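You operate a simulated robot arm through the tools that you are given. There is no shell and no other tool. Be economical: measure what you need, move in short steps, check, and stop when the job is done.

You are at the controls of a simulated robot arm. One attempt, no reset.

Task
Put the small brown ladle on the shelf under the card bench. Fetch the yellow banded roll and stand it on the shelf under the tray bench. Take the small green sieve and leave it on the top deck of the hand cart. Stack the white jar marked "PINK 1" from the top of the card bench on top of the white jar that says "PINK 2". Take the blue banded roll and leave it on the cream stack. Fetch the small black weight and set it on the bottom shelf under the store bench. The order is free. Set down upright: yellow banded roll, small green sieve, blue banded roll, small black weight.
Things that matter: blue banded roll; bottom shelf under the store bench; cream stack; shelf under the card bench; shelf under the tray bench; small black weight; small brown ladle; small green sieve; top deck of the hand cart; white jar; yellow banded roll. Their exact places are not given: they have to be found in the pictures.

The check looks at the end state, three seconds after you hand in, the way a careful person would. Anything else that was tipped, shoved, dropped, spilled or broken makes it a failure.

Robot
A 6-joint arm with a fingered hand on a trunk, on a base that drives. Base frame: it is fixed to the floor where the robot stands at the start and does not move with it; the origin is under the middle of the robot, x ahead of it, y to its left, z up; the surface under the hand at the start is at about z = 780. Lengths are in mm, angles in rad, forces in N, time in s.
With the tool pointing down near the work surface it reaches from about 320 to 900 mm from the robot's upright axis, wherever it stands. Its first joint turns from -2.897 to 2.897 rad. Places, roughly: blue banded roll (6x6x15 cm) [800, 700, 900]; bottom shelf under the store bench [-3200, 400, 100]; cream stack (30x21 cm) [660, -3260, 840]; shelf under the card bench [700, 200, 200]; shelf under the tray bench [1300, -4900, 400]; small black weight (5x5x6 cm) [500, 700, 800]; small brown ladle (6x5x14 cm) [500, 100, 800]; small green sieve (11x10x22 cm) [600, 100, 900]; top deck of the hand cart [-1700, 400, 600]; white jar [750, 500, 750]; yellow banded roll (6x6x15 cm) [700, -3300, 900]. Payload 5 kg.
The TCP is the grasp point between the finger pads, 36 mm short of the fingertips. In the tool frame z runs along the fingers and y along their closing line. Largest opening 120 mm; the body of the gripper starts 42 mm behind the TCP. The gripper is a hand of 4 fingers: y runs from the thumb to the fingers, the wrist lies at [-19, -123, -211] in the tool frame, and closing takes about 1.5 s.
Orientation is that of the tool frame in the base frame, as a unit quaternion [x, y, z, w]. With the fingers straight down and the wrist toward the robot, the tool's x, y and z point along [0, 1, 0], [1, 0, 0] and [0, 0, -1] of the base frame.

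Tools
- The arm moves only by the tool drive_tool. Its argument "deltas" is a list of rows, each a list of 6 numbers: the shift along the base's x, y, z in units of 25 mm (1.0 is 25 mm), then the turn, a rotation vector about the base's x, y, z in units of 5 degrees (1.0 is 5 degrees). In form: [[x, y, z, ax, ay, az], ...]. A call has 1 to 12 rows; each row shifts and turns the commanded pose from where the row before left it. "hand" is the closure, from 0 (fully open) to 1 (shut), set as the call begins (left out, the last holds). A call with a number of a shift or a turn outside -1 to 1 is refused whole. Rows are played at 5 a second. More than 50 mm and 0.15 rad between two rows, or a gripper value outside its range, and nothing of the call is played. Where a pose cannot be reached the arm comes as near as it can. A force on the tool above 40 N (or 10 N above the force at the start of the call, whichever is more), or a blocked arm, ends the call early, and 0.2 s more pass. The fingers move at their own pace (about 45 mm/s each) and stop on an object; they squeeze with about 24 N. The grip force told is the motor's: it shows also when the fingers shut on nothing. Time passes only in rows, and 0.2 s behind the last, so rows that do not move let the fingers close. The reply holds the time, the measured pose of the TCP, the force on the tool along the base axes, the opening and the grip force, in the units named above and with some noise, with the torque about the TCP (base axes, N m) and any sound that the robot's microphone picked up.
- Cameras (640 x 400 px; columns grow to the right, rows downward): "scene" is now at [101.4, 32.2, 1582.2]; the picture's right is [0.41, -0.91, 0.00], its down [-0.69, -0.31, -0.65] and it looks along [0.60, 0.27, -0.76] (base axes); focal length 259 px, centre (320, 200). "wrist" rides on the gripper at [72, -101, -142] in the tool frame; the picture's right is [-0.79, 0.29, -0.54], its down [-0.56, -0.70, 0.44] and it looks along [-0.25, 0.65, 0.71] (tool axes); focal length 280 px, centre (320, 200).
- get_image(camera): a new picture of that camera. It takes no simulated time.
- raise_lower(by): slides the trunk up (or, below 0, down) by that many mm; the arm and the scene camera ride with it, the base frame stays. It gives what a move gives, with no picture.
- base_move(legs): drives the robot by 1 to 6 legs, each [ahead, turn to the left] in mm and rad, along the robot's own axes; the way and the turn of a leg run together, so that a leg with both is an arc; at most 1500 mm and 3.142 rad a leg. The arm and the cameras ride along, it lands a little off, and it stops where it bumps. It gives what a move gives.
- move_fingers(index, middle, ring, thumb_bend, thumb_turn): sets how far each is bent, from 0 (flat) to 100 (curled in); at 30 the hand is open as for a grip, at 70 the pads meet at the TCP. One left out holds its place. A second passes; each finger stops where it meets its share of the squeeze, and holds until it gets a number again. A gripper value or a shape takes the hand back. It gives what a move gives, with no picture; readings hold the bend of each and the force on the fingers (four entries, about 0 where the hand has none), thumb and palm. thumb_turn goes from beside the hand (0) to across from the fingers (100), as for a grip.
- set_grasp(shape): the hand has 4 fingers and takes this shape, open, in about a second: jaw (thumb against the fingers, like two jaws); tri (thumb and two fingers); tip (a fingertip pinch); poke (one finger out to press); point (the index stretched); flat (the hand flat); cup (the hand cupped); fist (a fist). The gripper value then closes the fingers along that shape, each until it touches; the sizes above hold for jaw. It gives what a move gives, with no picture.
- pan_tilt(pan, tilt): turns the head with the scene camera to pan (to the left, within 1.501 rad either way) and tilt (down, from -0.506 to 1.204), counted from straight ahead of the robot. It gives what a move gives.
- locate(camera, pixels): for up to 12 pixels [column, row] of the newest picture of that camera ("zoom" is the newest enlarged one), the place [x, y, z] in the base frame of the surface seen there, good to about 3 mm. It takes no simulated time.
- close_up(camera, box): a new picture of the part [left, top, right, bottom] of that camera's present view, enlarged. It takes no simulated time.
- finish_job(): hands the job in; it is judged then, once.

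Work in short steps. Measure before you move; look again where a grasp or a placing could have gone wrong, and mend it. You have 124 turns and 126 pictures in all, those below and enlarged ones among them. Open the gripper and draw the arm clear of the work before you hand the job in, unless the task says otherwise; then end with one line.

The tools are called by a JSON object that holds its "fn" and its "kwargs". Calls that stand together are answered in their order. drive_tool: Moves the arm, as the interface text tells. Its arguments: {"type":"object","properties":{"deltas":{"type":"array"},"hand":{"type":"number"}},"required":["deltas"]} The other tools are called the same way: raise_lower (by) slides the trunk up or down; set_grasp (shape) gives the hand a shape; move_fingers (index, middle, ring, thumb_bend, thumb_turn) moves the fingers one by one; base_move (legs) drives the base; pan_tilt (pan, tilt) turns the head that bears the scene camera; get_image (camera) takes a picture; locate (camera, pixels) gives the place of the surface under pixels of a picture; close_up (camera, box) takes an enlarged picture of a part of a camera's view; finish_job () hands the job in.

At the start:

```text
time: 0.0
position: [659.3, 275.4, 1128.6]
tool_rot: [0.707, 0.707, 0.0, 0.001]
wrist_force: [-0.8, 0.6, 0.2]
wrist_torque: [-0.05, 0.04, 0.0]
finger_gap: 119.6
gripper_force: 0.0
shape: jaw
bend: [30.0, 30.0, 30.0, 30.0, 98.0]
finger forces: [0.1, 0.0, 0.0, 0.1, 0.1, 0.0]
trunk travel left (down, up): [-600.0, 240.0]
robot x, y, heading: [-1.2, 5.8, 0.001]
head pan, tilt: [0.426, 0.857]
```

scene: 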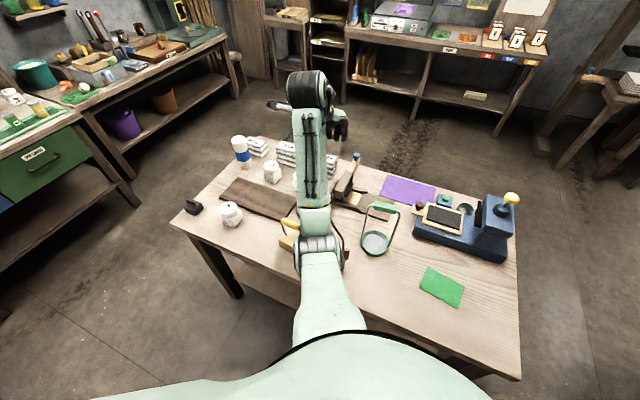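
wrist: 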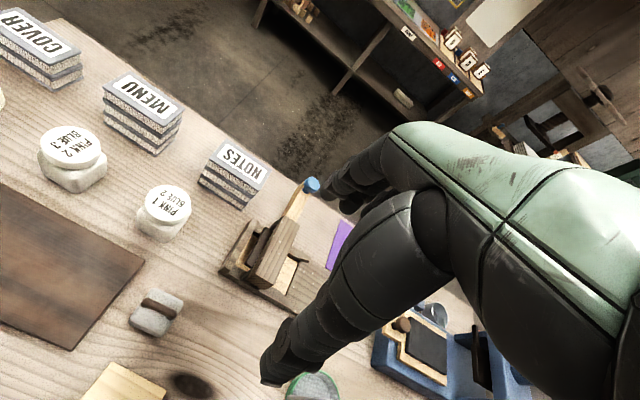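

The scene picture shows the card bench ahead with jars at about (231,213) and (272,172), a sieve at (377,235) and a blue-banded roll at (241,150). I take enlarged views to identify the items.

{"fn": "close_up", "kwargs": {"camera": "scene", "box": [170, 120, 350, 270]}}

{"fn": "close_up", "kwargs": {"camera": "scene", "box": [320, 140, 530, 320]}}

```text
2.67 times, centred on (260, 195) of scene
```

zoom: 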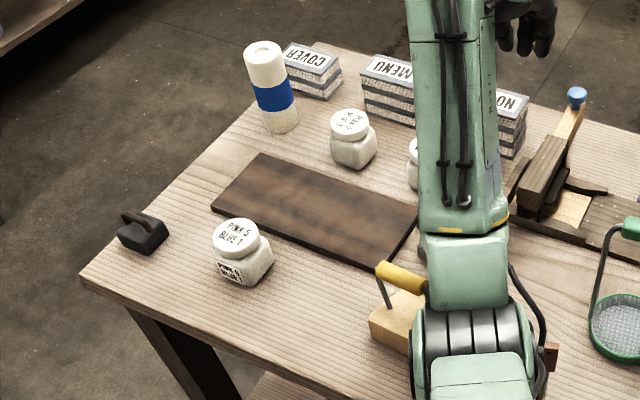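

```text
2.22 times, centred on (425, 230) of scene
```

zoom: 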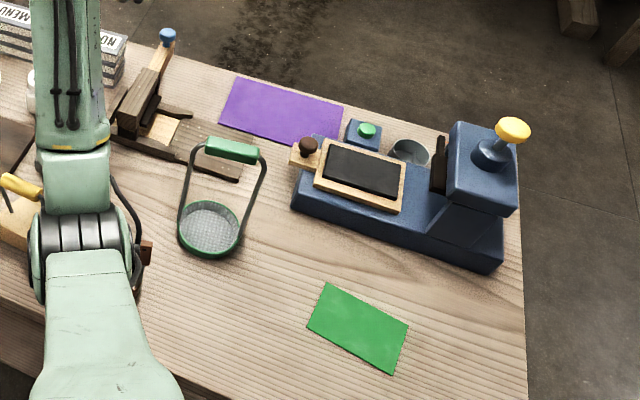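

The arm hides the ladle near (300,230). I shift the arm to the right and up to uncover it.

{"fn": "drive_tool", "kwargs": {"deltas": [[0, -1, 0, 0, 0, 0], [0, -1, 0, 0, 0, 0], [0, -1, 0, 0, 0, 0], [0, -1, 0, 0, 0, 0], [0, -1, 0, 0, 0, 0], [0, -1, 0, 0, 0, 0], [0, -1, 0, 0, 0, 0], [0, -1, 0, 0, 0, 0], [0, -1, 0, 0, 0, 0], [0, -1, 0, 0, 0, 0], [0, -1, 0, 0, 0, 0], [0, -1, 0, 0, 0, 0]]}}

{"fn": "close_up", "kwargs": {"camera": "scene", "box": [160, 120, 400, 270]}}

{"fn": "get_image", "kwargs": {"camera": "wrist"}}

```text
time: 2.6
position: [684.8, -19.6, 1105.4]
tool_rot: [0.707, 0.707, 0.003, 0.001]
wrist_force: [0.8, -0.4, 0.9]
wrist_torque: [-0.01, -0.02, 0.0]
finger_gap: 119.5
gripper_force: 0.1
shape: jaw
bend: [30.0, 30.0, 30.0, 30.0, 98.0]
finger forces: [0.1, 0.1, 0.0, 0.1, 0.1, 0.0]
out of reach, approached as far as the arm can: row 1, 2, 3, 4, 5, 6, 8
trunk travel left (down, up): [-600.0, 240.0]
robot x, y, heading: [-1.6, 1.8, 0.002]
head pan, tilt: [0.426, 0.857]
```

```text
2.67 times, centred on (280, 195) of scene
```

zoom: 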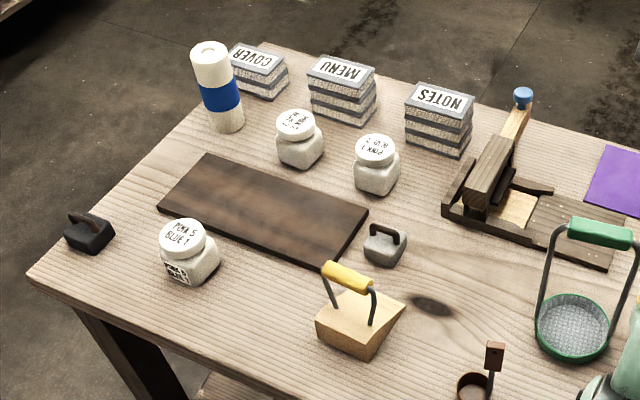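

```text
120 pictures are left
```

wrist: 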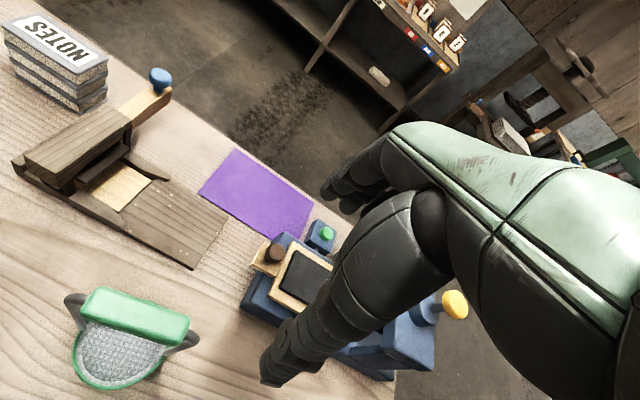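

The ladle is at zoom (475,385) with a handle block at (494,355), the black weight at (90,232) and the jar lids at (297,125) and (376,151). I measure these.

{"fn": "locate", "kwargs": {"camera": "zoom", "pixels": [[494, 346], [494, 362], [473, 375], [474, 392], [88, 216], [90, 240], [108, 240], [376, 147], [297, 121], [186, 236], [211, 48], [220, 95]]}}

{"fn": "locate", "kwargs": {"camera": "zoom", "pixels": [[600, 232], [575, 230], [626, 238], [570, 325], [541, 325], [605, 325], [548, 275], [636, 280], [375, 190], [347, 278], [360, 320], [60, 262]]}}

{"fn": "close_up", "kwargs": {"camera": "scene", "box": [255, 150, 325, 200]}}

```text
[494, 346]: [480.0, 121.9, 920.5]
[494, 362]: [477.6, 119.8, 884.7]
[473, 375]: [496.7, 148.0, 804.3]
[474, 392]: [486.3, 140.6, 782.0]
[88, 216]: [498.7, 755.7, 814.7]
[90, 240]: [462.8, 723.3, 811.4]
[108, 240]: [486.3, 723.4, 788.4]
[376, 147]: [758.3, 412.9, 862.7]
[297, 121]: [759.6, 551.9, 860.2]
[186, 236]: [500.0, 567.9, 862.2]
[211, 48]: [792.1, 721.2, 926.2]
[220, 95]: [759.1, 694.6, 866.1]
```

```text
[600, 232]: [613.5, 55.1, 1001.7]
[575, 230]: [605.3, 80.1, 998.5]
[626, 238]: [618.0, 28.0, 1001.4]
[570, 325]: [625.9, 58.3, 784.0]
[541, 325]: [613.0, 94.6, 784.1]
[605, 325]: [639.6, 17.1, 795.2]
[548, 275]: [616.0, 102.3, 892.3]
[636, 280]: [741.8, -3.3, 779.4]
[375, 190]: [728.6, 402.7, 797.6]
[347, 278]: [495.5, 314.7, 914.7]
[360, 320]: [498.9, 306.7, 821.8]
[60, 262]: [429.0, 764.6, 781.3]
```

```text
8.00 times, centred on (290, 175) of scene
```

zoom: 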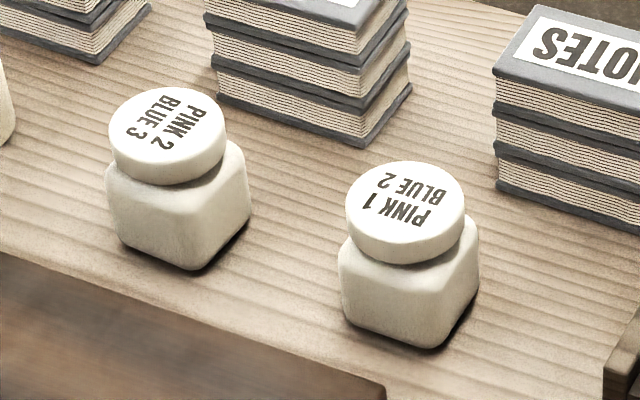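

PINK 1 is near (758,408) and PINK 2 near (760,548), with lids at z≈862. Next I survey the surroundings and the card bench shelf.

{"fn": "pan_tilt", "kwargs": {"pan": 0.0, "tilt": 1.2}}

{"fn": "get_image", "kwargs": {"camera": "scene"}}

{"fn": "pan_tilt", "kwargs": {"pan": -1.1, "tilt": 0.3}}

{"fn": "get_image", "kwargs": {"camera": "scene"}}

{"fn": "pan_tilt", "kwargs": {"pan": 1.5, "tilt": 0.4}}

{"fn": "get_image", "kwargs": {"camera": "scene"}}

```text
time: 3.5
position: [683.6, -17.7, 1106.5]
tool_rot: [0.707, 0.707, 0.002, 0.002]
wrist_force: [-0.2, -0.6, -0.2]
wrist_torque: [-0.02, -0.03, 0.0]
finger_gap: 119.6
gripper_force: 0.1
shape: jaw
bend: [30.0, 30.0, 30.0, 30.0, 98.0]
finger forces: [0.0, 0.1, 0.1, 0.1, 0.0, 0.0]
trunk travel left (down, up): [-600.0, 240.0]
robot x, y, heading: [3.6, -0.0, 0.004]
head pan, tilt: [0.0, 1.201]
```

```text
118 pictures are left
```

scene: 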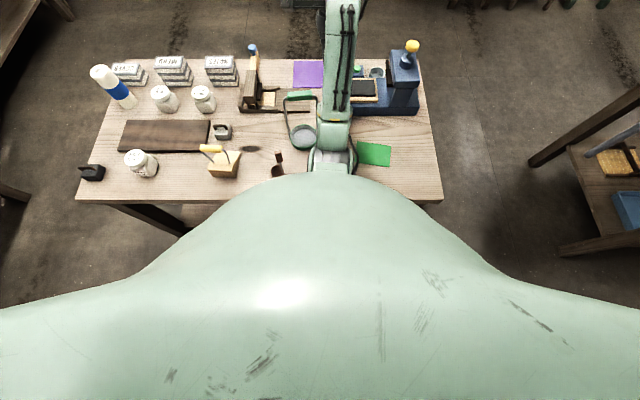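

```text
time: 4.8
position: [685.0, -19.8, 1105.7]
tool_rot: [0.707, 0.707, 0.002, 0.001]
wrist_force: [0.1, -0.1, 0.9]
wrist_torque: [0.01, 0.0, 0.0]
finger_gap: 119.4
gripper_force: 0.0
shape: jaw
bend: [30.0, 30.0, 30.0, 30.0, 98.0]
finger forces: [0.0, 0.1, 0.0, 0.0, 0.0, 0.0]
trunk travel left (down, up): [-600.0, 240.0]
robot x, y, heading: [-1.6, -2.6, 0.005]
head pan, tilt: [-1.1, 0.3]
```

```text
117 pictures are left
```

scene: 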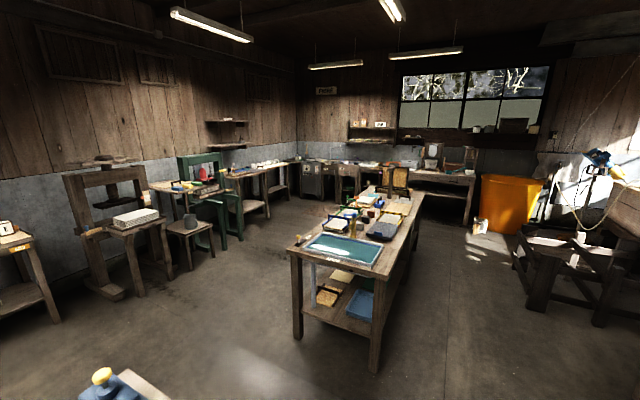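

```text
time: 7.1
position: [685.0, -19.5, 1105.4]
tool_rot: [0.707, 0.707, 0.003, 0.001]
wrist_force: [0.8, 0.1, 0.0]
wrist_torque: [-0.03, 0.03, -0.01]
finger_gap: 119.5
gripper_force: 0.1
shape: jaw
bend: [30.0, 30.0, 30.0, 30.0, 98.0]
finger forces: [0.1, 0.0, 0.0, 0.1, 0.1, 0.0]
trunk travel left (down, up): [-600.0, 240.0]
robot x, y, heading: [2.3, 0.9, 0.001]
head pan, tilt: [1.499, 0.4]
```

```text
116 pictures are left
```

scene: 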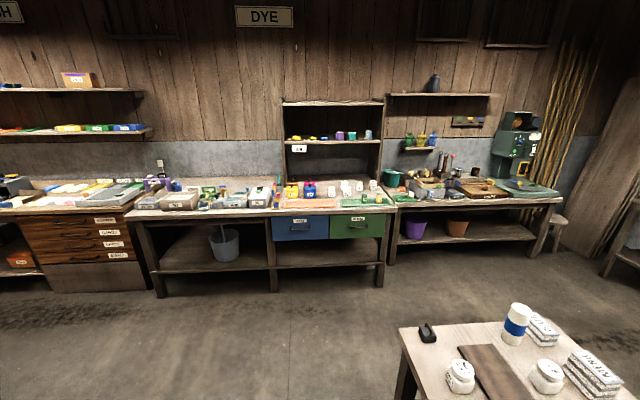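

The card bench is ahead; the robot is a bit far right for the jars. I back off a little, drive left to about y=450 and face the bench again.

{"fn": "base_move", "kwargs": {"legs": [[-100, 0], [0, 1.571], [450, 0], [0, -1.571], [80, 0]]}}

{"fn": "pan_tilt", "kwargs": {"pan": 0.0, "tilt": 0.9}}

{"fn": "get_image", "kwargs": {"camera": "scene"}}

```text
time: 20.7
position: [659.6, 443.7, 1107.1]
tool_rot: [0.701, 0.713, 0.002, 0.002]
wrist_force: [0.4, -0.3, 0.3]
wrist_torque: [0.0, 0.01, 0.01]
finger_gap: 119.8
gripper_force: 0.0
shape: jaw
bend: [30.0, 30.0, 30.0, 30.0, 98.0]
finger forces: [0.1, 0.0, 0.0, 0.1, 0.1, 0.0]
trunk travel left (down, up): [-600.0, 240.0]
robot x, y, heading: [-27.7, 452.5, 0.017]
head pan, tilt: [1.499, 0.4]
```

```text
time: 22.3
position: [659.3, 445.2, 1106.5]
tool_rot: [0.701, 0.713, 0.002, 0.002]
wrist_force: [-1.0, -0.3, 0.7]
wrist_torque: [-0.04, -0.01, 0.0]
finger_gap: 119.8
gripper_force: 0.1
shape: jaw
bend: [30.0, 30.0, 30.0, 30.0, 98.0]
finger forces: [0.1, 0.0, 0.0, 0.0, 0.0, 0.0]
trunk travel left (down, up): [-600.0, 240.0]
robot x, y, heading: [-26.3, 451.4, 0.014]
head pan, tilt: [0.0, 0.901]
```

```text
115 pictures are left
```

scene: 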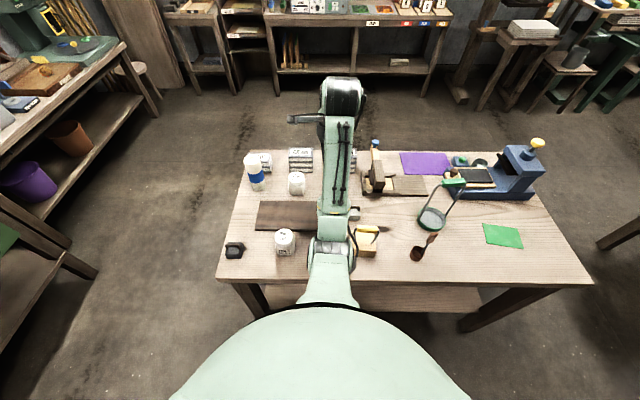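

I move over PINK 1 at (758,408), coming down to about z=1000, then look with the wrist camera.

{"fn": "drive_tool", "kwargs": {"deltas": [[0.8, -0.3, -0.8, 0, 0, 0], [0.8, -0.3, -0.8, 0, 0, 0], [0.8, -0.3, -0.8, 0, 0, 0], [0.8, -0.3, -0.8, 0, 0, 0], [0.8, -0.3, -0.8, 0, 0, 0]]}}

{"fn": "get_image", "kwargs": {"camera": "wrist"}}

{"fn": "close_up", "kwargs": {"camera": "scene", "box": [220, 120, 420, 280]}}

```text
time: 23.5
position: [759.0, 406.3, 1006.0]
tool_rot: [0.701, 0.714, 0.002, 0.002]
wrist_force: [0.2, 0.0, -0.6]
wrist_torque: [0.06, 0.01, -0.02]
finger_gap: 119.9
gripper_force: 0.0
shape: jaw
bend: [30.0, 30.0, 30.0, 30.0, 98.0]
finger forces: [0.0, 0.0, 0.0, 0.0, 0.0, 0.0]
trunk travel left (down, up): [-600.0, 240.0]
robot x, y, heading: [-24.3, 453.5, 0.018]
head pan, tilt: [0.0, 0.901]
```

```text
114 pictures are left
```

wrist: 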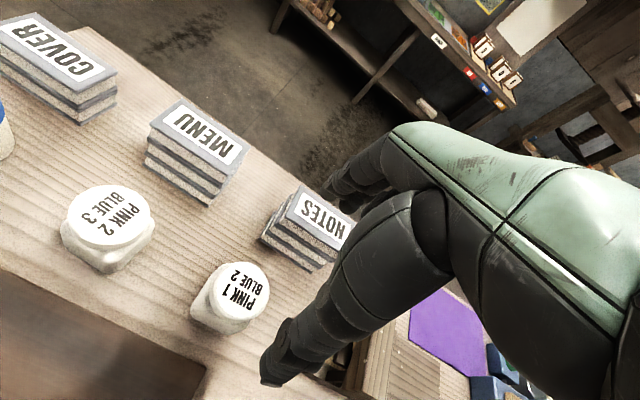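

```text
2.50 times, centred on (320, 200) of scene
```

zoom: 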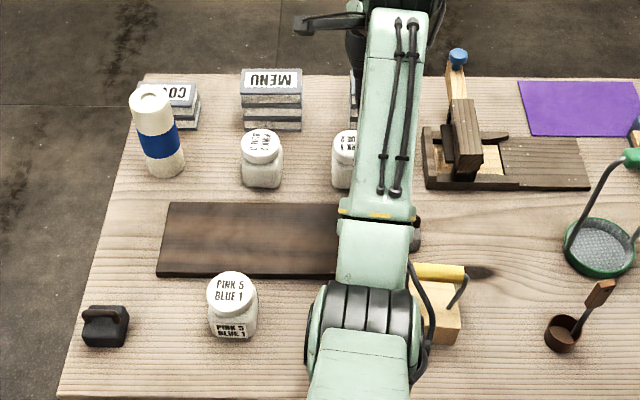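

The wrist view shows both lids, at (241,290) and (108,216), and the NOTES stack at (310,225). I measure the lid rims and the stack edges.

{"fn": "locate", "kwargs": {"camera": "wrist", "pixels": [[240, 290], [214, 290], [268, 290], [240, 265], [228, 325], [110, 217], [70, 217], [150, 217], [262, 238], [298, 190], [305, 268], [180, 380]]}}

```text
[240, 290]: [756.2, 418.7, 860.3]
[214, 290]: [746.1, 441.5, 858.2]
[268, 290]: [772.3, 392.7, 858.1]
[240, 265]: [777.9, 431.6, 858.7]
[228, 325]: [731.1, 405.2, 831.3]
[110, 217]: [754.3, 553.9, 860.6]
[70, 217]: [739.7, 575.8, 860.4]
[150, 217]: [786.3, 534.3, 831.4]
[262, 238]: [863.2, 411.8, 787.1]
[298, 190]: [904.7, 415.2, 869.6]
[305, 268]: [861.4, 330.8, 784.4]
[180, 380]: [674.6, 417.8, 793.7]
```

Lid 1 is centred at about (756,417) and lid 2 at (754,552), with clear space around both. I go straight down to z≈850 with the fingers around the lid.

{"fn": "drive_tool", "kwargs": {"deltas": [[-0.1, 0.4, -1, 0, 0, 0], [0, 0, -1, 0, 0, 0], [0, 0, -1, 0, 0, 0], [0, 0, -1, 0, 0, 0], [0, 0, -1, 0, 0, 0], [0, 0, -1, 0, 0, 0], [0, 0, -0.24, 0, 0, 0], [0, 0, 0, 0, 0, 0]], "hand": 0}}

{"fn": "get_image", "kwargs": {"camera": "wrist"}}

```text
time: 25.3
position: [756.2, 416.9, 850.4]
tool_rot: [0.702, 0.713, 0.002, 0.002]
wrist_force: [0.7, 0.6, 1.0]
wrist_torque: [0.01, -0.02, 0.0]
finger_gap: 119.9
gripper_force: 0.2
shape: jaw
bend: [30.0, 30.0, 30.0, 30.0, 98.0]
finger forces: [0.0, 0.0, 0.0, 0.1, 0.1, 0.1]
trunk travel left (down, up): [-600.0, 240.0]
robot x, y, heading: [-27.4, 451.2, 0.019]
head pan, tilt: [0.0, 0.901]
```

```text
112 pictures are left
```

wrist: 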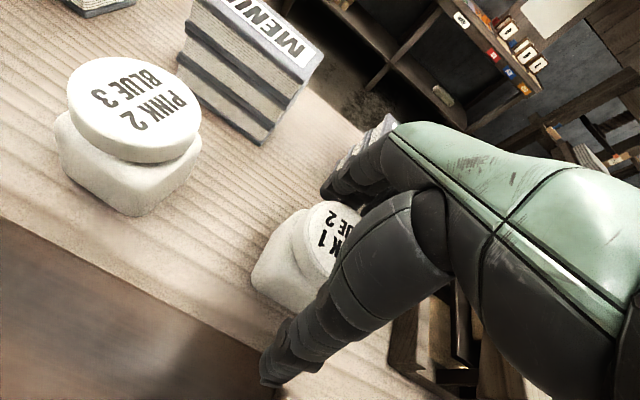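

The jar sits between thumb and fingers. I close the hand.

{"fn": "drive_tool", "kwargs": {"deltas": [[0, 0, 0, 0, 0, 0], [0, 0, 0, 0, 0, 0], [0, 0, 0, 0, 0, 0], [0, 0, 0, 0, 0, 0], [0, 0, 0, 0, 0, 0], [0, 0, 0, 0, 0, 0], [0, 0, 0, 0, 0, 0], [0, 0, 0, 0, 0, 0], [0, 0, 0, 0, 0, 0]], "hand": 1}}

{"fn": "get_image", "kwargs": {"camera": "wrist"}}

```text
time: 27.3
position: [756.8, 418.0, 851.1]
tool_rot: [0.702, 0.713, 0.002, 0.001]
wrist_force: [-0.3, -0.4, 0.1]
wrist_torque: [-0.02, 0.0, 0.07]
finger_gap: 54.7
gripper_force: 24.2
shape: jaw
bend: [74.0, 47.0, 46.0, 71.0, 100.0]
finger forces: [12.1, 6.7, 2.7, 0.1, 21.9, 0.1]
trunk travel left (down, up): [-600.0, 240.0]
robot x, y, heading: [-28.2, 453.3, 0.016]
head pan, tilt: [0.0, 0.901]
```

```text
111 pictures are left
```

wrist: 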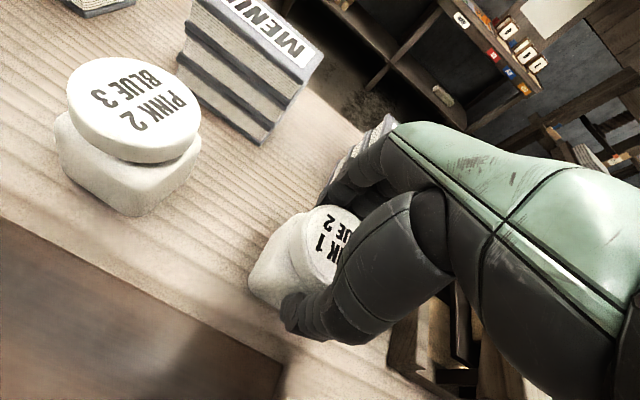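

The grip holds with 24 N at a 55 mm gap. I lift 100 mm and check.

{"fn": "drive_tool", "kwargs": {"deltas": [[0, 0, 0.4, 0, 0, 0], [0, 0, 0.8, 0, 0, 0], [0, 0, 0.8, 0, 0, 0], [0, 0, 0.8, 0, 0, 0], [0, 0, 0.8, 0, 0, 0], [0, 0, 0.8, 0, 0, 0], [0, 0, 0, 0, 0, 0]]}}

{"fn": "get_image", "kwargs": {"camera": "wrist"}}

{"fn": "close_up", "kwargs": {"camera": "scene", "box": [240, 110, 400, 210]}}

```text
time: 28.9
position: [756.1, 417.0, 960.0]
tool_rot: [0.702, 0.713, 0.002, 0.002]
wrist_force: [-0.1, -0.5, -1.7]
wrist_torque: [0.03, 0.0, -0.01]
finger_gap: 54.3
gripper_force: 23.7
shape: jaw
bend: [74.0, 47.0, 46.0, 71.0, 100.0]
finger forces: [12.0, 6.6, 2.9, 0.0, 21.6, 0.1]
trunk travel left (down, up): [-600.0, 240.0]
robot x, y, heading: [-23.7, 451.5, 0.02]
head pan, tilt: [0.0, 0.901]
```

```text
110 pictures are left
```

wrist: 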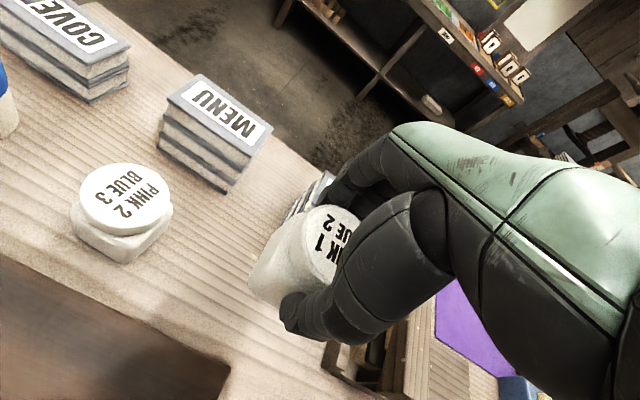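

```text
4.00 times, centred on (320, 160) of scene
```

zoom: 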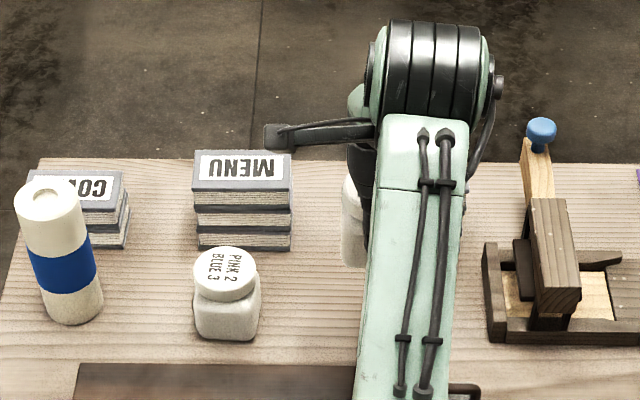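

The jar is lifted about 27 mm above lid height. I measure the lid of PINK 2 from this view around (125,200).

{"fn": "locate", "kwargs": {"camera": "wrist", "pixels": [[83, 200], [168, 196], [122, 166], [126, 231], [90, 180], [160, 218], [124, 198], [312, 212], [318, 270], [301, 235]]}}

{"fn": "locate", "kwargs": {"camera": "zoom", "pixels": [[196, 272], [253, 270], [224, 250], [225, 286], [224, 268]]}}

```text
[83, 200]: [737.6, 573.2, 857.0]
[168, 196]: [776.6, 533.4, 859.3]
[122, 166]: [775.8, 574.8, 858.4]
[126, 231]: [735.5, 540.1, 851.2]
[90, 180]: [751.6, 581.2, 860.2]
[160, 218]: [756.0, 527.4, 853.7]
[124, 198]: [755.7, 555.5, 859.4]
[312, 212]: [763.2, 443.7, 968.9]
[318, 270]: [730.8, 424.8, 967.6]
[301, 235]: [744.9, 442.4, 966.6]
```

```text
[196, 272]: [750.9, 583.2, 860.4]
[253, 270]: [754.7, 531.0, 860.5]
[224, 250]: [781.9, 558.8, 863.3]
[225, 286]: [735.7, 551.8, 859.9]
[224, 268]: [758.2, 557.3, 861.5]
```

PINK 2's lid centre averages (756.5,555.5) and the held lid's is about (756.5,416.5). I carry 139 mm in +y and lower to just above the lid.

{"fn": "drive_tool", "kwargs": {"deltas": [[0, 0.92, 0, 0, 0, 0], [0, 0.92, 0, 0, 0, 0], [0, 0.93, 0, 0, 0, 0], [0, 0.93, 0, 0, 0, 0], [0, 0.93, 0, 0, 0, 0], [0, 0.93, 0, 0, 0, 0], [0, 0, -0.4, 0, 0, 0], [0, 0, -0.4, 0, 0, 0], [0, 0, 0, 0, 0, 0]]}}

{"fn": "close_up", "kwargs": {"camera": "scene", "box": [220, 100, 380, 220]}}

{"fn": "get_image", "kwargs": {"camera": "wrist"}}

```text
time: 30.9
position: [754.3, 557.3, 940.1]
tool_rot: [0.701, 0.713, 0.001, 0.002]
wrist_force: [0.4, 0.2, -2.3]
wrist_torque: [-0.01, -0.01, -0.01]
finger_gap: 54.5
gripper_force: 23.8
shape: jaw
bend: [74.0, 47.0, 47.0, 71.0, 100.0]
finger forces: [12.2, 6.6, 2.8, 0.0, 21.7, 0.1]
trunk travel left (down, up): [-600.0, 240.0]
robot x, y, heading: [-28.1, 453.6, 0.014]
head pan, tilt: [0.0, 0.901]
```

```text
3.33 times, centred on (300, 160) of scene
```

zoom: 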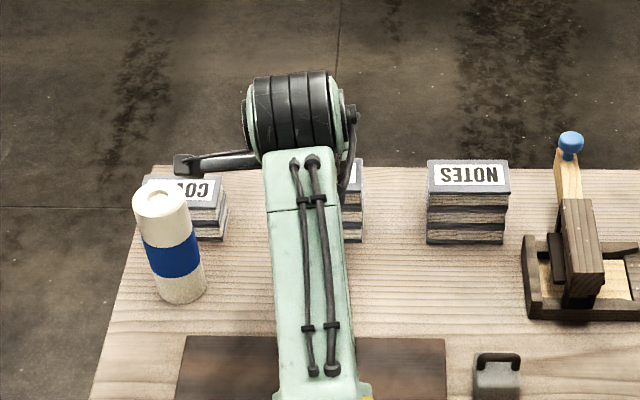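

```text
107 pictures are left
```

wrist: 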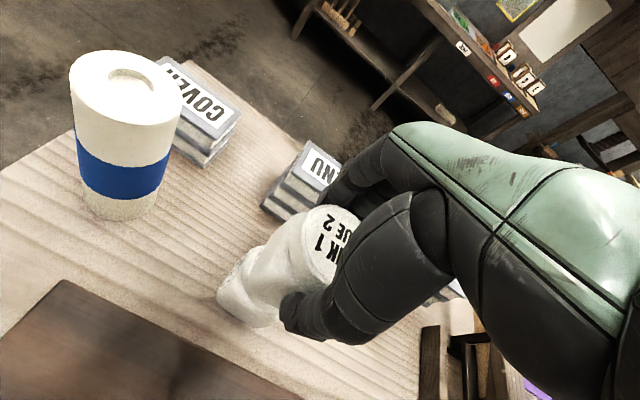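

The upper jar is over the lower one (about (265,280)). I lower in 2–3 mm steps until touch.

{"fn": "drive_tool", "kwargs": {"deltas": [[0.04, -0.04, -0.12, 0, 0, 0], [0, 0, -0.1, 0, 0, 0], [0, 0, -0.06, 0, 0, 0], [0, 0, 0, 0, 0, 0]]}}

{"fn": "close_up", "kwargs": {"camera": "wrist", "box": [190, 180, 390, 340]}}

```text
time: 31.9
position: [756.7, 555.7, 931.8]
tool_rot: [0.702, 0.713, 0.001, 0.002]
wrist_force: [-0.6, -0.3, -1.9]
wrist_torque: [-0.01, 0.04, -0.01]
finger_gap: 54.3
gripper_force: 24.1
shape: jaw
bend: [74.0, 47.0, 47.0, 71.0, 100.0]
finger forces: [12.2, 6.6, 2.8, 0.0, 21.6, 0.1]
trunk travel left (down, up): [-600.0, 240.0]
robot x, y, heading: [-31.5, 455.7, 0.018]
head pan, tilt: [0.0, 0.901]
```

```text
2.50 times, centred on (290, 260) of wrist
```

zoom: 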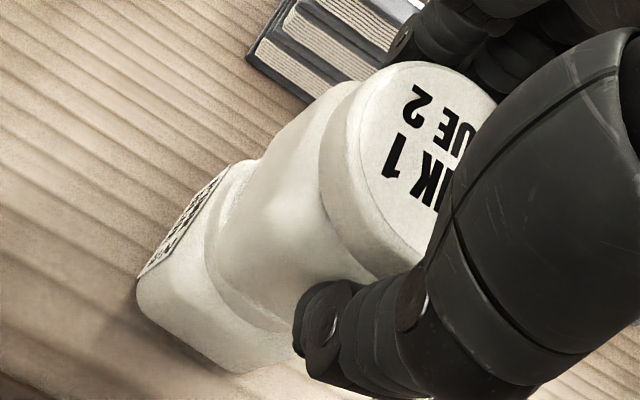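

Not touching yet (force still −1.9 N). I lower further in 1.5 mm steps.

{"fn": "drive_tool", "kwargs": {"deltas": [[0, 0, -0.06, 0, 0, 0], [0, 0, -0.04, 0, 0, 0], [0, 0, 0, 0, 0, 0]]}}

```text
time: 32.7
position: [756.9, 556.2, 930.7]
tool_rot: [0.702, 0.713, 0.001, 0.001]
wrist_force: [-0.4, 0.1, 0.1]
wrist_torque: [0.02, 0.01, 0.01]
finger_gap: 54.5
gripper_force: 24.6
shape: jaw
bend: [74.0, 47.0, 47.0, 71.0, 100.0]
finger forces: [12.3, 6.7, 2.9, 0.1, 22.1, 0.0]
trunk travel left (down, up): [-600.0, 240.0]
robot x, y, heading: [-27.6, 454.5, 0.017]
head pan, tilt: [0.0, 0.901]
```

Weight is now off the hand (force 0), so the jar rests. I open the hand in place.

{"fn": "drive_tool", "kwargs": {"deltas": [[0, 0, 0, 0, 0, 0], [0, 0, 0, 0, 0, 0], [0, 0, 0, 0, 0, 0], [0, 0, 0, 0, 0, 0], [0, 0, 0, 0, 0, 0], [0, 0, 0, 0, 0, 0], [0, 0, 0, 0, 0, 0], [0, 0, 0, 0, 0, 0]], "hand": 0}}

{"fn": "get_image", "kwargs": {"camera": "wrist"}}

```text
time: 34.5
position: [756.7, 555.5, 931.1]
tool_rot: [0.701, 0.713, 0.001, 0.002]
wrist_force: [-0.5, -0.5, 0.0]
wrist_torque: [0.0, -0.03, 0.05]
finger_gap: 119.4
gripper_force: 0.0
shape: jaw
bend: [30.0, 30.0, 30.0, 30.0, 98.0]
finger forces: [0.0, 0.0, 0.1, 0.0, 0.0, 0.0]
trunk travel left (down, up): [-600.0, 240.0]
robot x, y, heading: [-23.8, 453.0, 0.017]
head pan, tilt: [0.0, 0.901]
```

```text
105 pictures are left
```

wrist: 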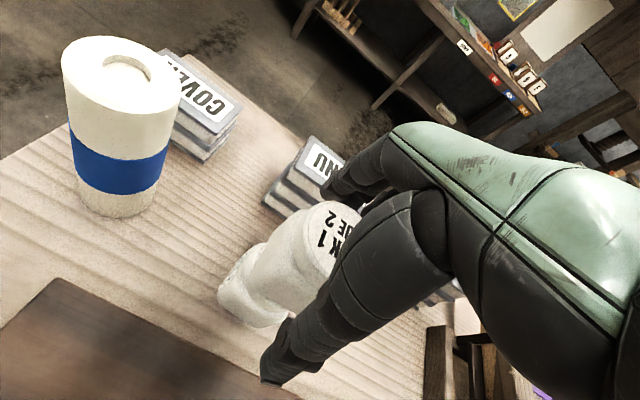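

Both jars stand aligned. I lift the hand straight up clear, then drive back and right toward the ladle.

{"fn": "drive_tool", "kwargs": {"deltas": [[0, 0, 0.4, 0, 0, 0], [0, 0, 0.8, 0, 0, 0], [0, 0, 1, 0, 0, 0], [0, 0, 1, 0, 0, 0], [0, 0, 1, 0, 0, 0], [0, 0, 1, 0, 0, 0], [0, 0, 1, 0, 0, 0]]}}

{"fn": "base_move", "kwargs": {"legs": [[-220, 0], [0, -1.571], [254, 0], [0, 1.571]]}}

{"fn": "get_image", "kwargs": {"camera": "scene"}}

```text
time: 36.1
position: [757.0, 554.6, 1083.4]
tool_rot: [0.701, 0.713, 0.002, 0.002]
wrist_force: [-1.1, 0.6, 0.0]
wrist_torque: [-0.04, 0.02, 0.01]
finger_gap: 119.6
gripper_force: 0.0
shape: jaw
bend: [30.0, 30.0, 30.0, 30.0, 98.0]
finger forces: [0.0, 0.0, 0.1, 0.1, 0.0, 0.0]
trunk travel left (down, up): [-600.0, 240.0]
robot x, y, heading: [-28.1, 452.8, 0.016]
head pan, tilt: [0.0, 0.901]
```

```text
time: 48.6
position: [541.1, 276.5, 1083.8]
tool_rot: [0.709, 0.706, 0.002, 0.002]
wrist_force: [0.4, -0.9, 0.1]
wrist_torque: [0.03, -0.02, 0.0]
finger_gap: 119.6
gripper_force: 0.1
shape: jaw
bend: [30.0, 30.0, 30.0, 30.0, 98.0]
finger forces: [0.0, 0.0, 0.0, 0.0, 0.0, 0.1]
trunk travel left (down, up): [-600.0, 240.0]
robot x, y, heading: [-241.7, 187.3, -0.006]
head pan, tilt: [0.0, 0.901]
```

```text
104 pictures are left
```

scene: 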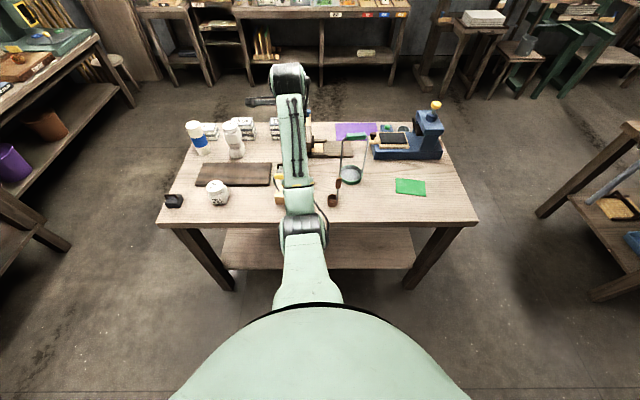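

The jars are stacked (232,140) and the shelf shows at (320,250). I zoom in on the ladle and stack and measure the shelf.

{"fn": "locate", "kwargs": {"camera": "scene", "pixels": [[360, 262], [400, 262], [260, 255], [360, 240], [360, 231], [360, 224], [400, 268], [215, 262], [425, 265], [340, 222]]}}

{"fn": "close_up", "kwargs": {"camera": "scene", "box": [300, 120, 400, 220]}}

{"fn": "close_up", "kwargs": {"camera": "scene", "box": [180, 110, 300, 210]}}

```text
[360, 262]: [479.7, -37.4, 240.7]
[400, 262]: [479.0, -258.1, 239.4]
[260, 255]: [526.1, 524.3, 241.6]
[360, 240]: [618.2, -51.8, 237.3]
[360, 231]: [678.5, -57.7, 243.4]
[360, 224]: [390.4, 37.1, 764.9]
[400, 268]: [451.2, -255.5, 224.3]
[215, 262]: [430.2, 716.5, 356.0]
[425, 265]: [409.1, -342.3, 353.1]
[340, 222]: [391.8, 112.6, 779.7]
```

```text
4.00 times, centred on (350, 170) of scene
```

zoom: 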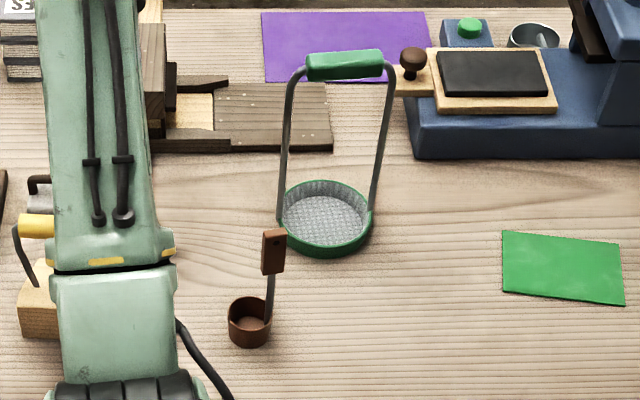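

```text
4.00 times, centred on (240, 160) of scene
```

zoom: 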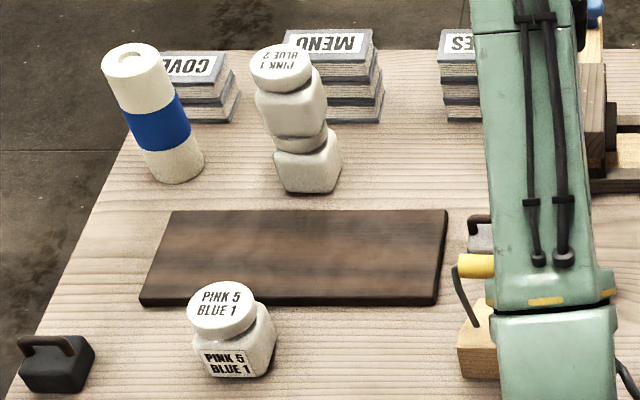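

The stack is fine; the shelf is at z≈240 with its front edge at x≈465. I reorient the hand in free air: turn −90° about z so the fingers close along y, with the wrist to the left.

{"fn": "drive_tool", "kwargs": {"deltas": [[0, 0, 0, 0, 0, -1], [0, 0, 0, 0, 0, -1], [0, 0, 0, 0, 0, -1], [0, 0, 0, 0, 0, -1], [0, 0, 0, 0, 0, -1], [0, 0, 0, 0, 0, -1], [0, 0, 0, 0, 0, -1], [0, 0, 0, 0, 0, -1], [0, 0, 0, 0, 0, -1]]}}

{"fn": "drive_tool", "kwargs": {"deltas": [[0, 0, 0, 0, 0, -1], [0, 0, 0, 0, 0, -1], [0, 0, 0, 0, 0, -1], [0, 0, 0, 0, 0, -1], [0, 0, 0, 0, 0, -1], [0, 0, 0, 0, 0, -1], [0, 0, 0, 0, 0, -1], [0, 0, 0, 0, 0, -1], [0, 0, 0, 0, 0, -1]]}}

{"fn": "drive_tool", "kwargs": {"deltas": [[0, 0, 0, 0, -1, 0], [0, 0, 0, 0, -1, 0], [0, 0, 0, 0, -1, 0], [0, 0, 0, 0, -1, 0], [0, 0, 0, 0, -1, 0], [0, 0, 0, 0, -1, 0], [0, 0, 0, 0, -1, 0], [0, 0, 0, 0, -1, 0], [0, 0, 0, 0, -1, 0], [0, 0, 0, 0, -1, 0], [0, 0, 0, 0, -1, 0], [0, 0, 0, 0, -1, 0]]}}

{"fn": "get_image", "kwargs": {"camera": "scene"}}

{"fn": "get_image", "kwargs": {"camera": "wrist"}}

```text
time: 50.6
position: [543.0, 278.0, 1085.9]
tool_rot: [0.925, 0.38, 0.002, 0.003]
wrist_force: [-0.6, 0.0, 0.4]
wrist_torque: [-0.02, -0.02, -0.01]
finger_gap: 119.6
gripper_force: 0.0
shape: jaw
bend: [30.0, 30.0, 30.0, 30.0, 98.0]
finger forces: [0.0, 0.1, 0.1, 0.1, 0.0, 0.0]
trunk travel left (down, up): [-600.0, 240.0]
robot x, y, heading: [-241.7, 195.3, 0.001]
head pan, tilt: [0.0, 0.901]
```

```text
time: 52.6
position: [555.1, 277.8, 1081.9]
tool_rot: [1.0, -0.003, 0.0, 0.003]
wrist_force: [0.3, 0.4, 0.6]
wrist_torque: [0.0, -0.02, -0.01]
finger_gap: 119.5
gripper_force: 0.0
shape: jaw
bend: [30.0, 30.0, 30.0, 30.0, 98.0]
finger forces: [0.1, 0.0, 0.0, 0.0, 0.0, 0.0]
out of reach, approached as far as the arm can: row 7, 8
trunk travel left (down, up): [-600.0, 240.0]
robot x, y, heading: [-245.5, 189.3, -0.004]
head pan, tilt: [0.0, 0.901]
```

```text
time: 55.2
position: [552.0, 276.6, 1082.4]
tool_rot: [0.865, -0.003, 0.501, 0.002]
wrist_force: [-0.8, 0.7, 0.3]
wrist_torque: [-0.01, -0.01, -0.02]
finger_gap: 119.7
gripper_force: 0.0
shape: jaw
bend: [30.0, 30.0, 30.0, 30.0, 98.0]
finger forces: [0.1, 0.0, 0.0, 0.0, 0.0, 0.0]
trunk travel left (down, up): [-600.0, 240.0]
robot x, y, heading: [-242.3, 191.0, -0.005]
head pan, tilt: [0.0, 0.901]
```

```text
101 pictures are left
```

scene: 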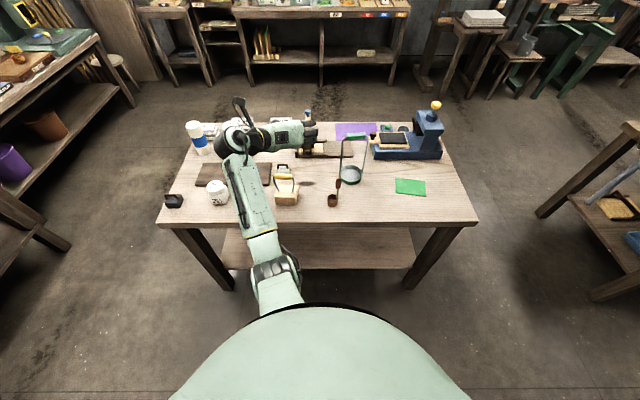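

```text
100 pictures are left
```

wrist: 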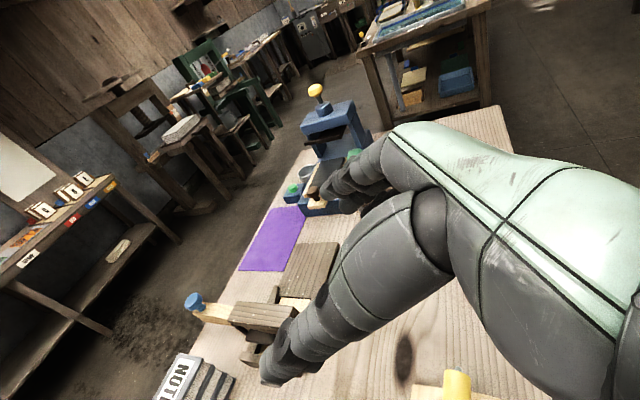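

The tilted orientation works. I measure the ladle handle (about (338,184)) closely before approaching.

{"fn": "close_up", "kwargs": {"camera": "scene", "box": [315, 170, 365, 215]}}

{"fn": "locate", "kwargs": {"camera": "zoom", "pixels": [[300, 115], [290, 180], [320, 130], [285, 220]]}}

```text
8.89 times, centred on (340, 192) of scene
```

zoom: 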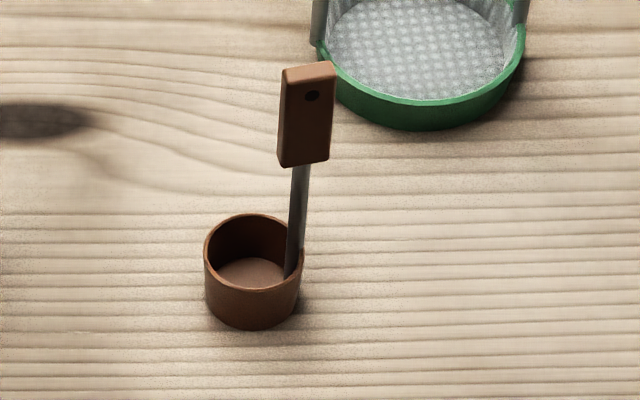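

```text
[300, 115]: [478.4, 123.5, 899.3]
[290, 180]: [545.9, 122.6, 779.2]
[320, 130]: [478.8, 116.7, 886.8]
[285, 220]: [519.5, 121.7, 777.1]
```

The handle block is centred near (482,121,896), about 21 mm wide. I go to a pre-grasp pose behind it at x≈390, moving back first and then down.

{"fn": "drive_tool", "kwargs": {"deltas": [[-1, -0.8, 0, 0, 0, 0], [-1, -0.8, 0, 0, 0, 0], [-1, -0.8, 0, 0, 0, 0], [-1, -0.8, -0.5, 0, 0, 0], [-1, -0.8, -1, 0, 0, 0], [-1, -0.8, -1, 0, 0, 0], [-0.6, -0.8, -1, 0, 0, 0], [0, -0.64, -1, 0, 0, 0], [0, 0, -1, 0, 0, 0], [0, 0, -1, 0, 0, 0], [0, 0, -0.9, 0, 0, 0], [0, 0, 0, 0, 0, 0]]}}

{"fn": "get_image", "kwargs": {"camera": "wrist"}}

{"fn": "get_image", "kwargs": {"camera": "scene"}}

```text
time: 57.8
position: [387.2, 122.7, 893.3]
tool_rot: [0.867, -0.004, 0.499, 0.001]
wrist_force: [0.1, -0.2, -0.6]
wrist_torque: [0.02, -0.03, 0.03]
finger_gap: 119.8
gripper_force: 0.1
shape: jaw
bend: [30.0, 30.0, 30.0, 30.0, 98.0]
finger forces: [0.0, 0.0, 0.0, 0.0, 0.1, 0.0]
trunk travel left (down, up): [-600.0, 240.0]
robot x, y, heading: [-247.9, 192.0, -0.011]
head pan, tilt: [0.0, 0.901]
```

```text
98 pictures are left
```

wrist: 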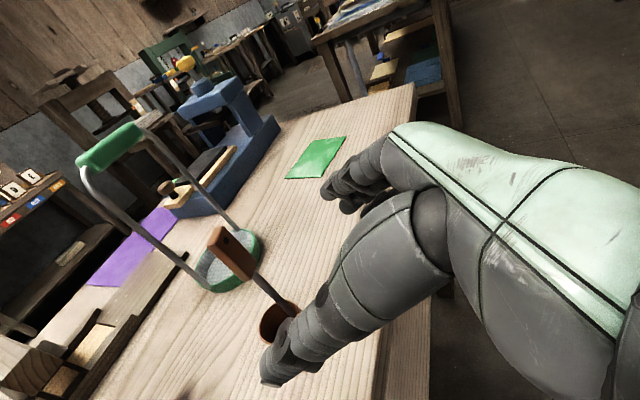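

```text
97 pictures are left
```

scene: 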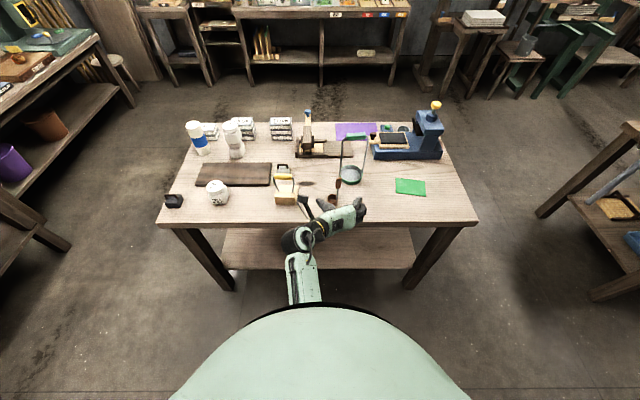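

The handle block at (230,250) will pass between thumb and fingers as I advance +x by about 96 mm.

{"fn": "drive_tool", "kwargs": {"deltas": [[0.8, 0, 0, 0, 0, 0], [0.8, 0, 0, 0, 0, 0], [0.8, -0.05, 0.1, 0, 0, 0], [0.8, 0, 0, 0, 0, 0], [0.65, 0, 0, 0, 0, 0], [0, 0, 0, 0, 0, 0]]}}

{"fn": "get_image", "kwargs": {"camera": "wrist"}}

```text
time: 59.2
position: [484.3, 120.9, 898.6]
tool_rot: [0.866, -0.003, 0.5, 0.001]
wrist_force: [0.4, -0.9, -0.2]
wrist_torque: [0.01, -0.02, -0.02]
finger_gap: 119.8
gripper_force: 0.1
shape: jaw
bend: [30.0, 30.0, 30.0, 30.0, 98.0]
finger forces: [0.0, 0.1, 0.0, 0.1, 0.0, 0.1]
trunk travel left (down, up): [-600.0, 240.0]
robot x, y, heading: [-242.5, 192.8, -0.006]
head pan, tilt: [0.0, 0.901]
```

```text
96 pictures are left
```

wrist: 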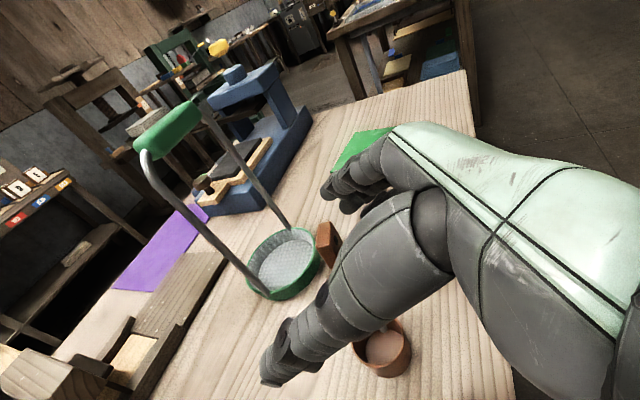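

The handle block is at the TCP pixel (about (328,245)). I close the hand on it.

{"fn": "drive_tool", "kwargs": {"deltas": [[0, 0, 0, 0, 0, 0], [0, 0, 0, 0, 0, 0], [0, 0, 0, 0, 0, 0], [0, 0, 0, 0, 0, 0], [0, 0, 0, 0, 0, 0], [0, 0, 0, 0, 0, 0], [0, 0, 0, 0, 0, 0], [0, 0, 0, 0, 0, 0], [0, 0, 0, 0, 0, 0], [0, 0, 0, 0, 0, 0]], "hand": 1}}

{"fn": "get_image", "kwargs": {"camera": "wrist"}}

```text
time: 61.4
position: [484.0, 119.9, 899.3]
tool_rot: [0.866, -0.004, 0.499, 0.001]
wrist_force: [0.5, -1.0, -1.2]
wrist_torque: [-0.03, -0.02, 0.02]
finger_gap: 2.9
gripper_force: 24.0
shape: jaw
bend: [70.0, 70.0, 70.0, 75.0, 100.0]
finger forces: [4.3, 3.8, 2.1, 0.1, 8.4, 0.1]
trunk travel left (down, up): [-600.0, 240.0]
robot x, y, heading: [-240.8, 187.3, 0.0]
head pan, tilt: [0.0, 0.901]
```

```text
95 pictures are left
```

wrist: 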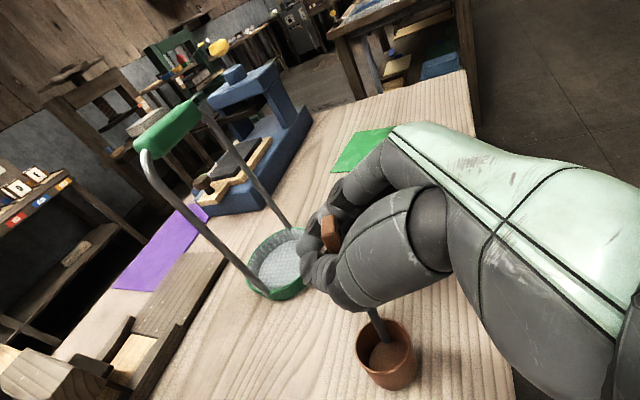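

The gap reads only 2.9 mm, so I look closer at what the fingers hold.

{"fn": "close_up", "kwargs": {"camera": "wrist", "box": [260, 170, 440, 400]}}

{"fn": "close_up", "kwargs": {"camera": "scene", "box": [290, 160, 390, 230]}}

```text
1.74 times, centred on (350, 285) of wrist
```

zoom: 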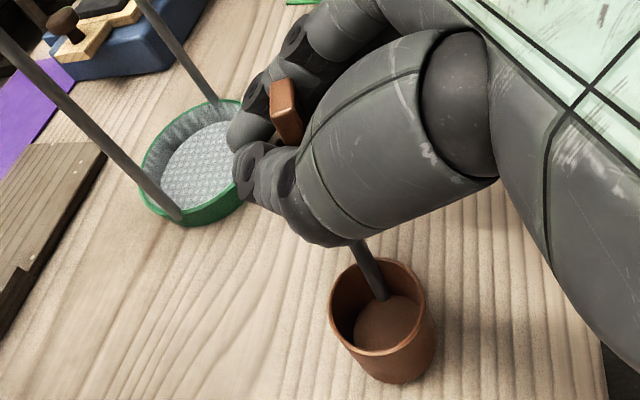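

```text
5.71 times, centred on (340, 195) of scene
```

zoom: 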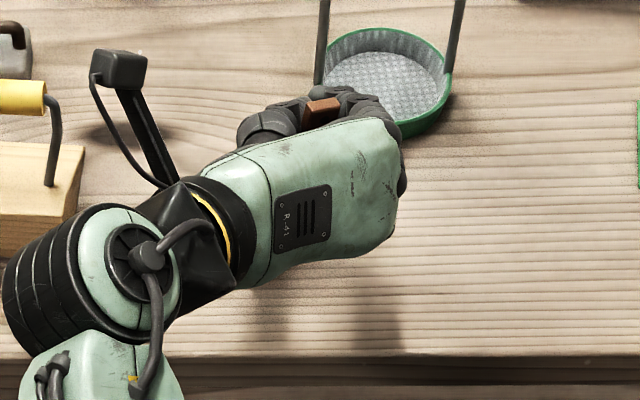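

The wooden block is between thumb and fingers. I lift 30 mm to test.

{"fn": "drive_tool", "kwargs": {"deltas": [[0, 0, 0.4, 0, 0, 0], [0, 0, 0.4, 0, 0, 0], [0, 0, 0.4, 0, 0, 0], [0, 0, 0, 0, 0, 0], [0, 0, 0, 0, 0, 0]]}}

{"fn": "close_up", "kwargs": {"camera": "wrist", "box": [240, 170, 440, 400]}}

```text
time: 62.6
position: [483.7, 119.1, 930.0]
tool_rot: [0.866, -0.004, 0.501, 0.001]
wrist_force: [-0.8, 0.0, -0.5]
wrist_torque: [-0.06, -0.01, 0.05]
finger_gap: 3.1
gripper_force: 23.9
shape: jaw
bend: [70.0, 70.0, 70.0, 75.0, 100.0]
finger forces: [4.3, 3.7, 2.0, 0.0, 8.4, 0.0]
trunk travel left (down, up): [-600.0, 240.0]
robot x, y, heading: [-245.9, 191.7, -0.007]
head pan, tilt: [0.0, 0.901]
```

```text
1.74 times, centred on (340, 285) of wrist
```

zoom: 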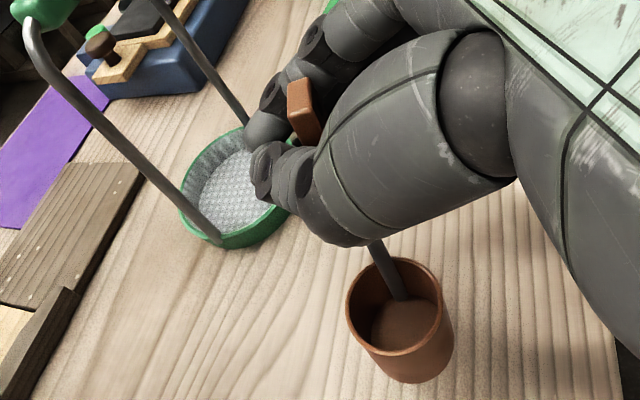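

The ladle hangs in the grip. I measure how far forward the arm's wrist parts reach so they clear the bench edge when I go under it.

{"fn": "close_up", "kwargs": {"camera": "scene", "box": [260, 160, 400, 310]}}

{"fn": "locate", "kwargs": {"camera": "zoom", "pixels": [[164, 110], [196, 140], [180, 165], [240, 145], [310, 120], [150, 215], [120, 200], [160, 320], [290, 190]]}}

```text
2.67 times, centred on (330, 235) of scene
```

zoom: 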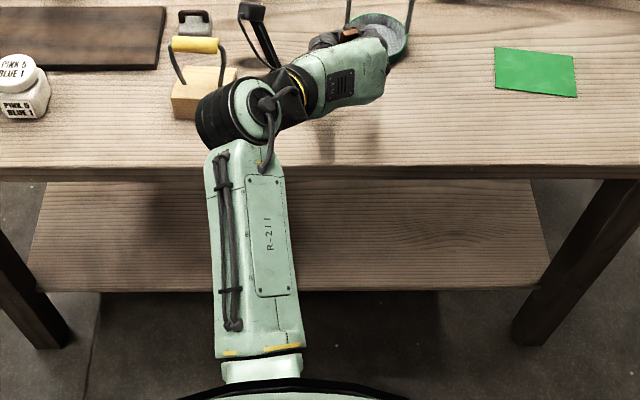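

```text
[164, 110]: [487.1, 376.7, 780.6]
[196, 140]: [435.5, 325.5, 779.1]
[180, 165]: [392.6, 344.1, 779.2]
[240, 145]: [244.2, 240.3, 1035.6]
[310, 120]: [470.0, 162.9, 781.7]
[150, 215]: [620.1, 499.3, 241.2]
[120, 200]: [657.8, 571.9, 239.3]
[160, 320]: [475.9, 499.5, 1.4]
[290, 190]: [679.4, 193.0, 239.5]
```

I sample more points on the hand and wrist.

{"fn": "locate", "kwargs": {"camera": "zoom", "pixels": [[225, 110], [250, 100], [268, 98], [252, 10], [262, 40], [300, 85], [340, 85], [372, 75], [330, 65], [235, 150], [250, 230], [350, 33]]}}

```text
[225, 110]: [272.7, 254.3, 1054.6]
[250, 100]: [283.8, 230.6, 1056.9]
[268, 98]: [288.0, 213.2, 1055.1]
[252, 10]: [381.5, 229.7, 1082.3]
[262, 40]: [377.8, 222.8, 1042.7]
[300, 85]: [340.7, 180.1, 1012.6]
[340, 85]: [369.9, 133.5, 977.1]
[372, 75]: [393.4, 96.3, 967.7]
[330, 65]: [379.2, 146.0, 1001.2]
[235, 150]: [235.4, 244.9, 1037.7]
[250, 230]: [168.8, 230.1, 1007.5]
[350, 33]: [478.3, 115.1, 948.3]
```

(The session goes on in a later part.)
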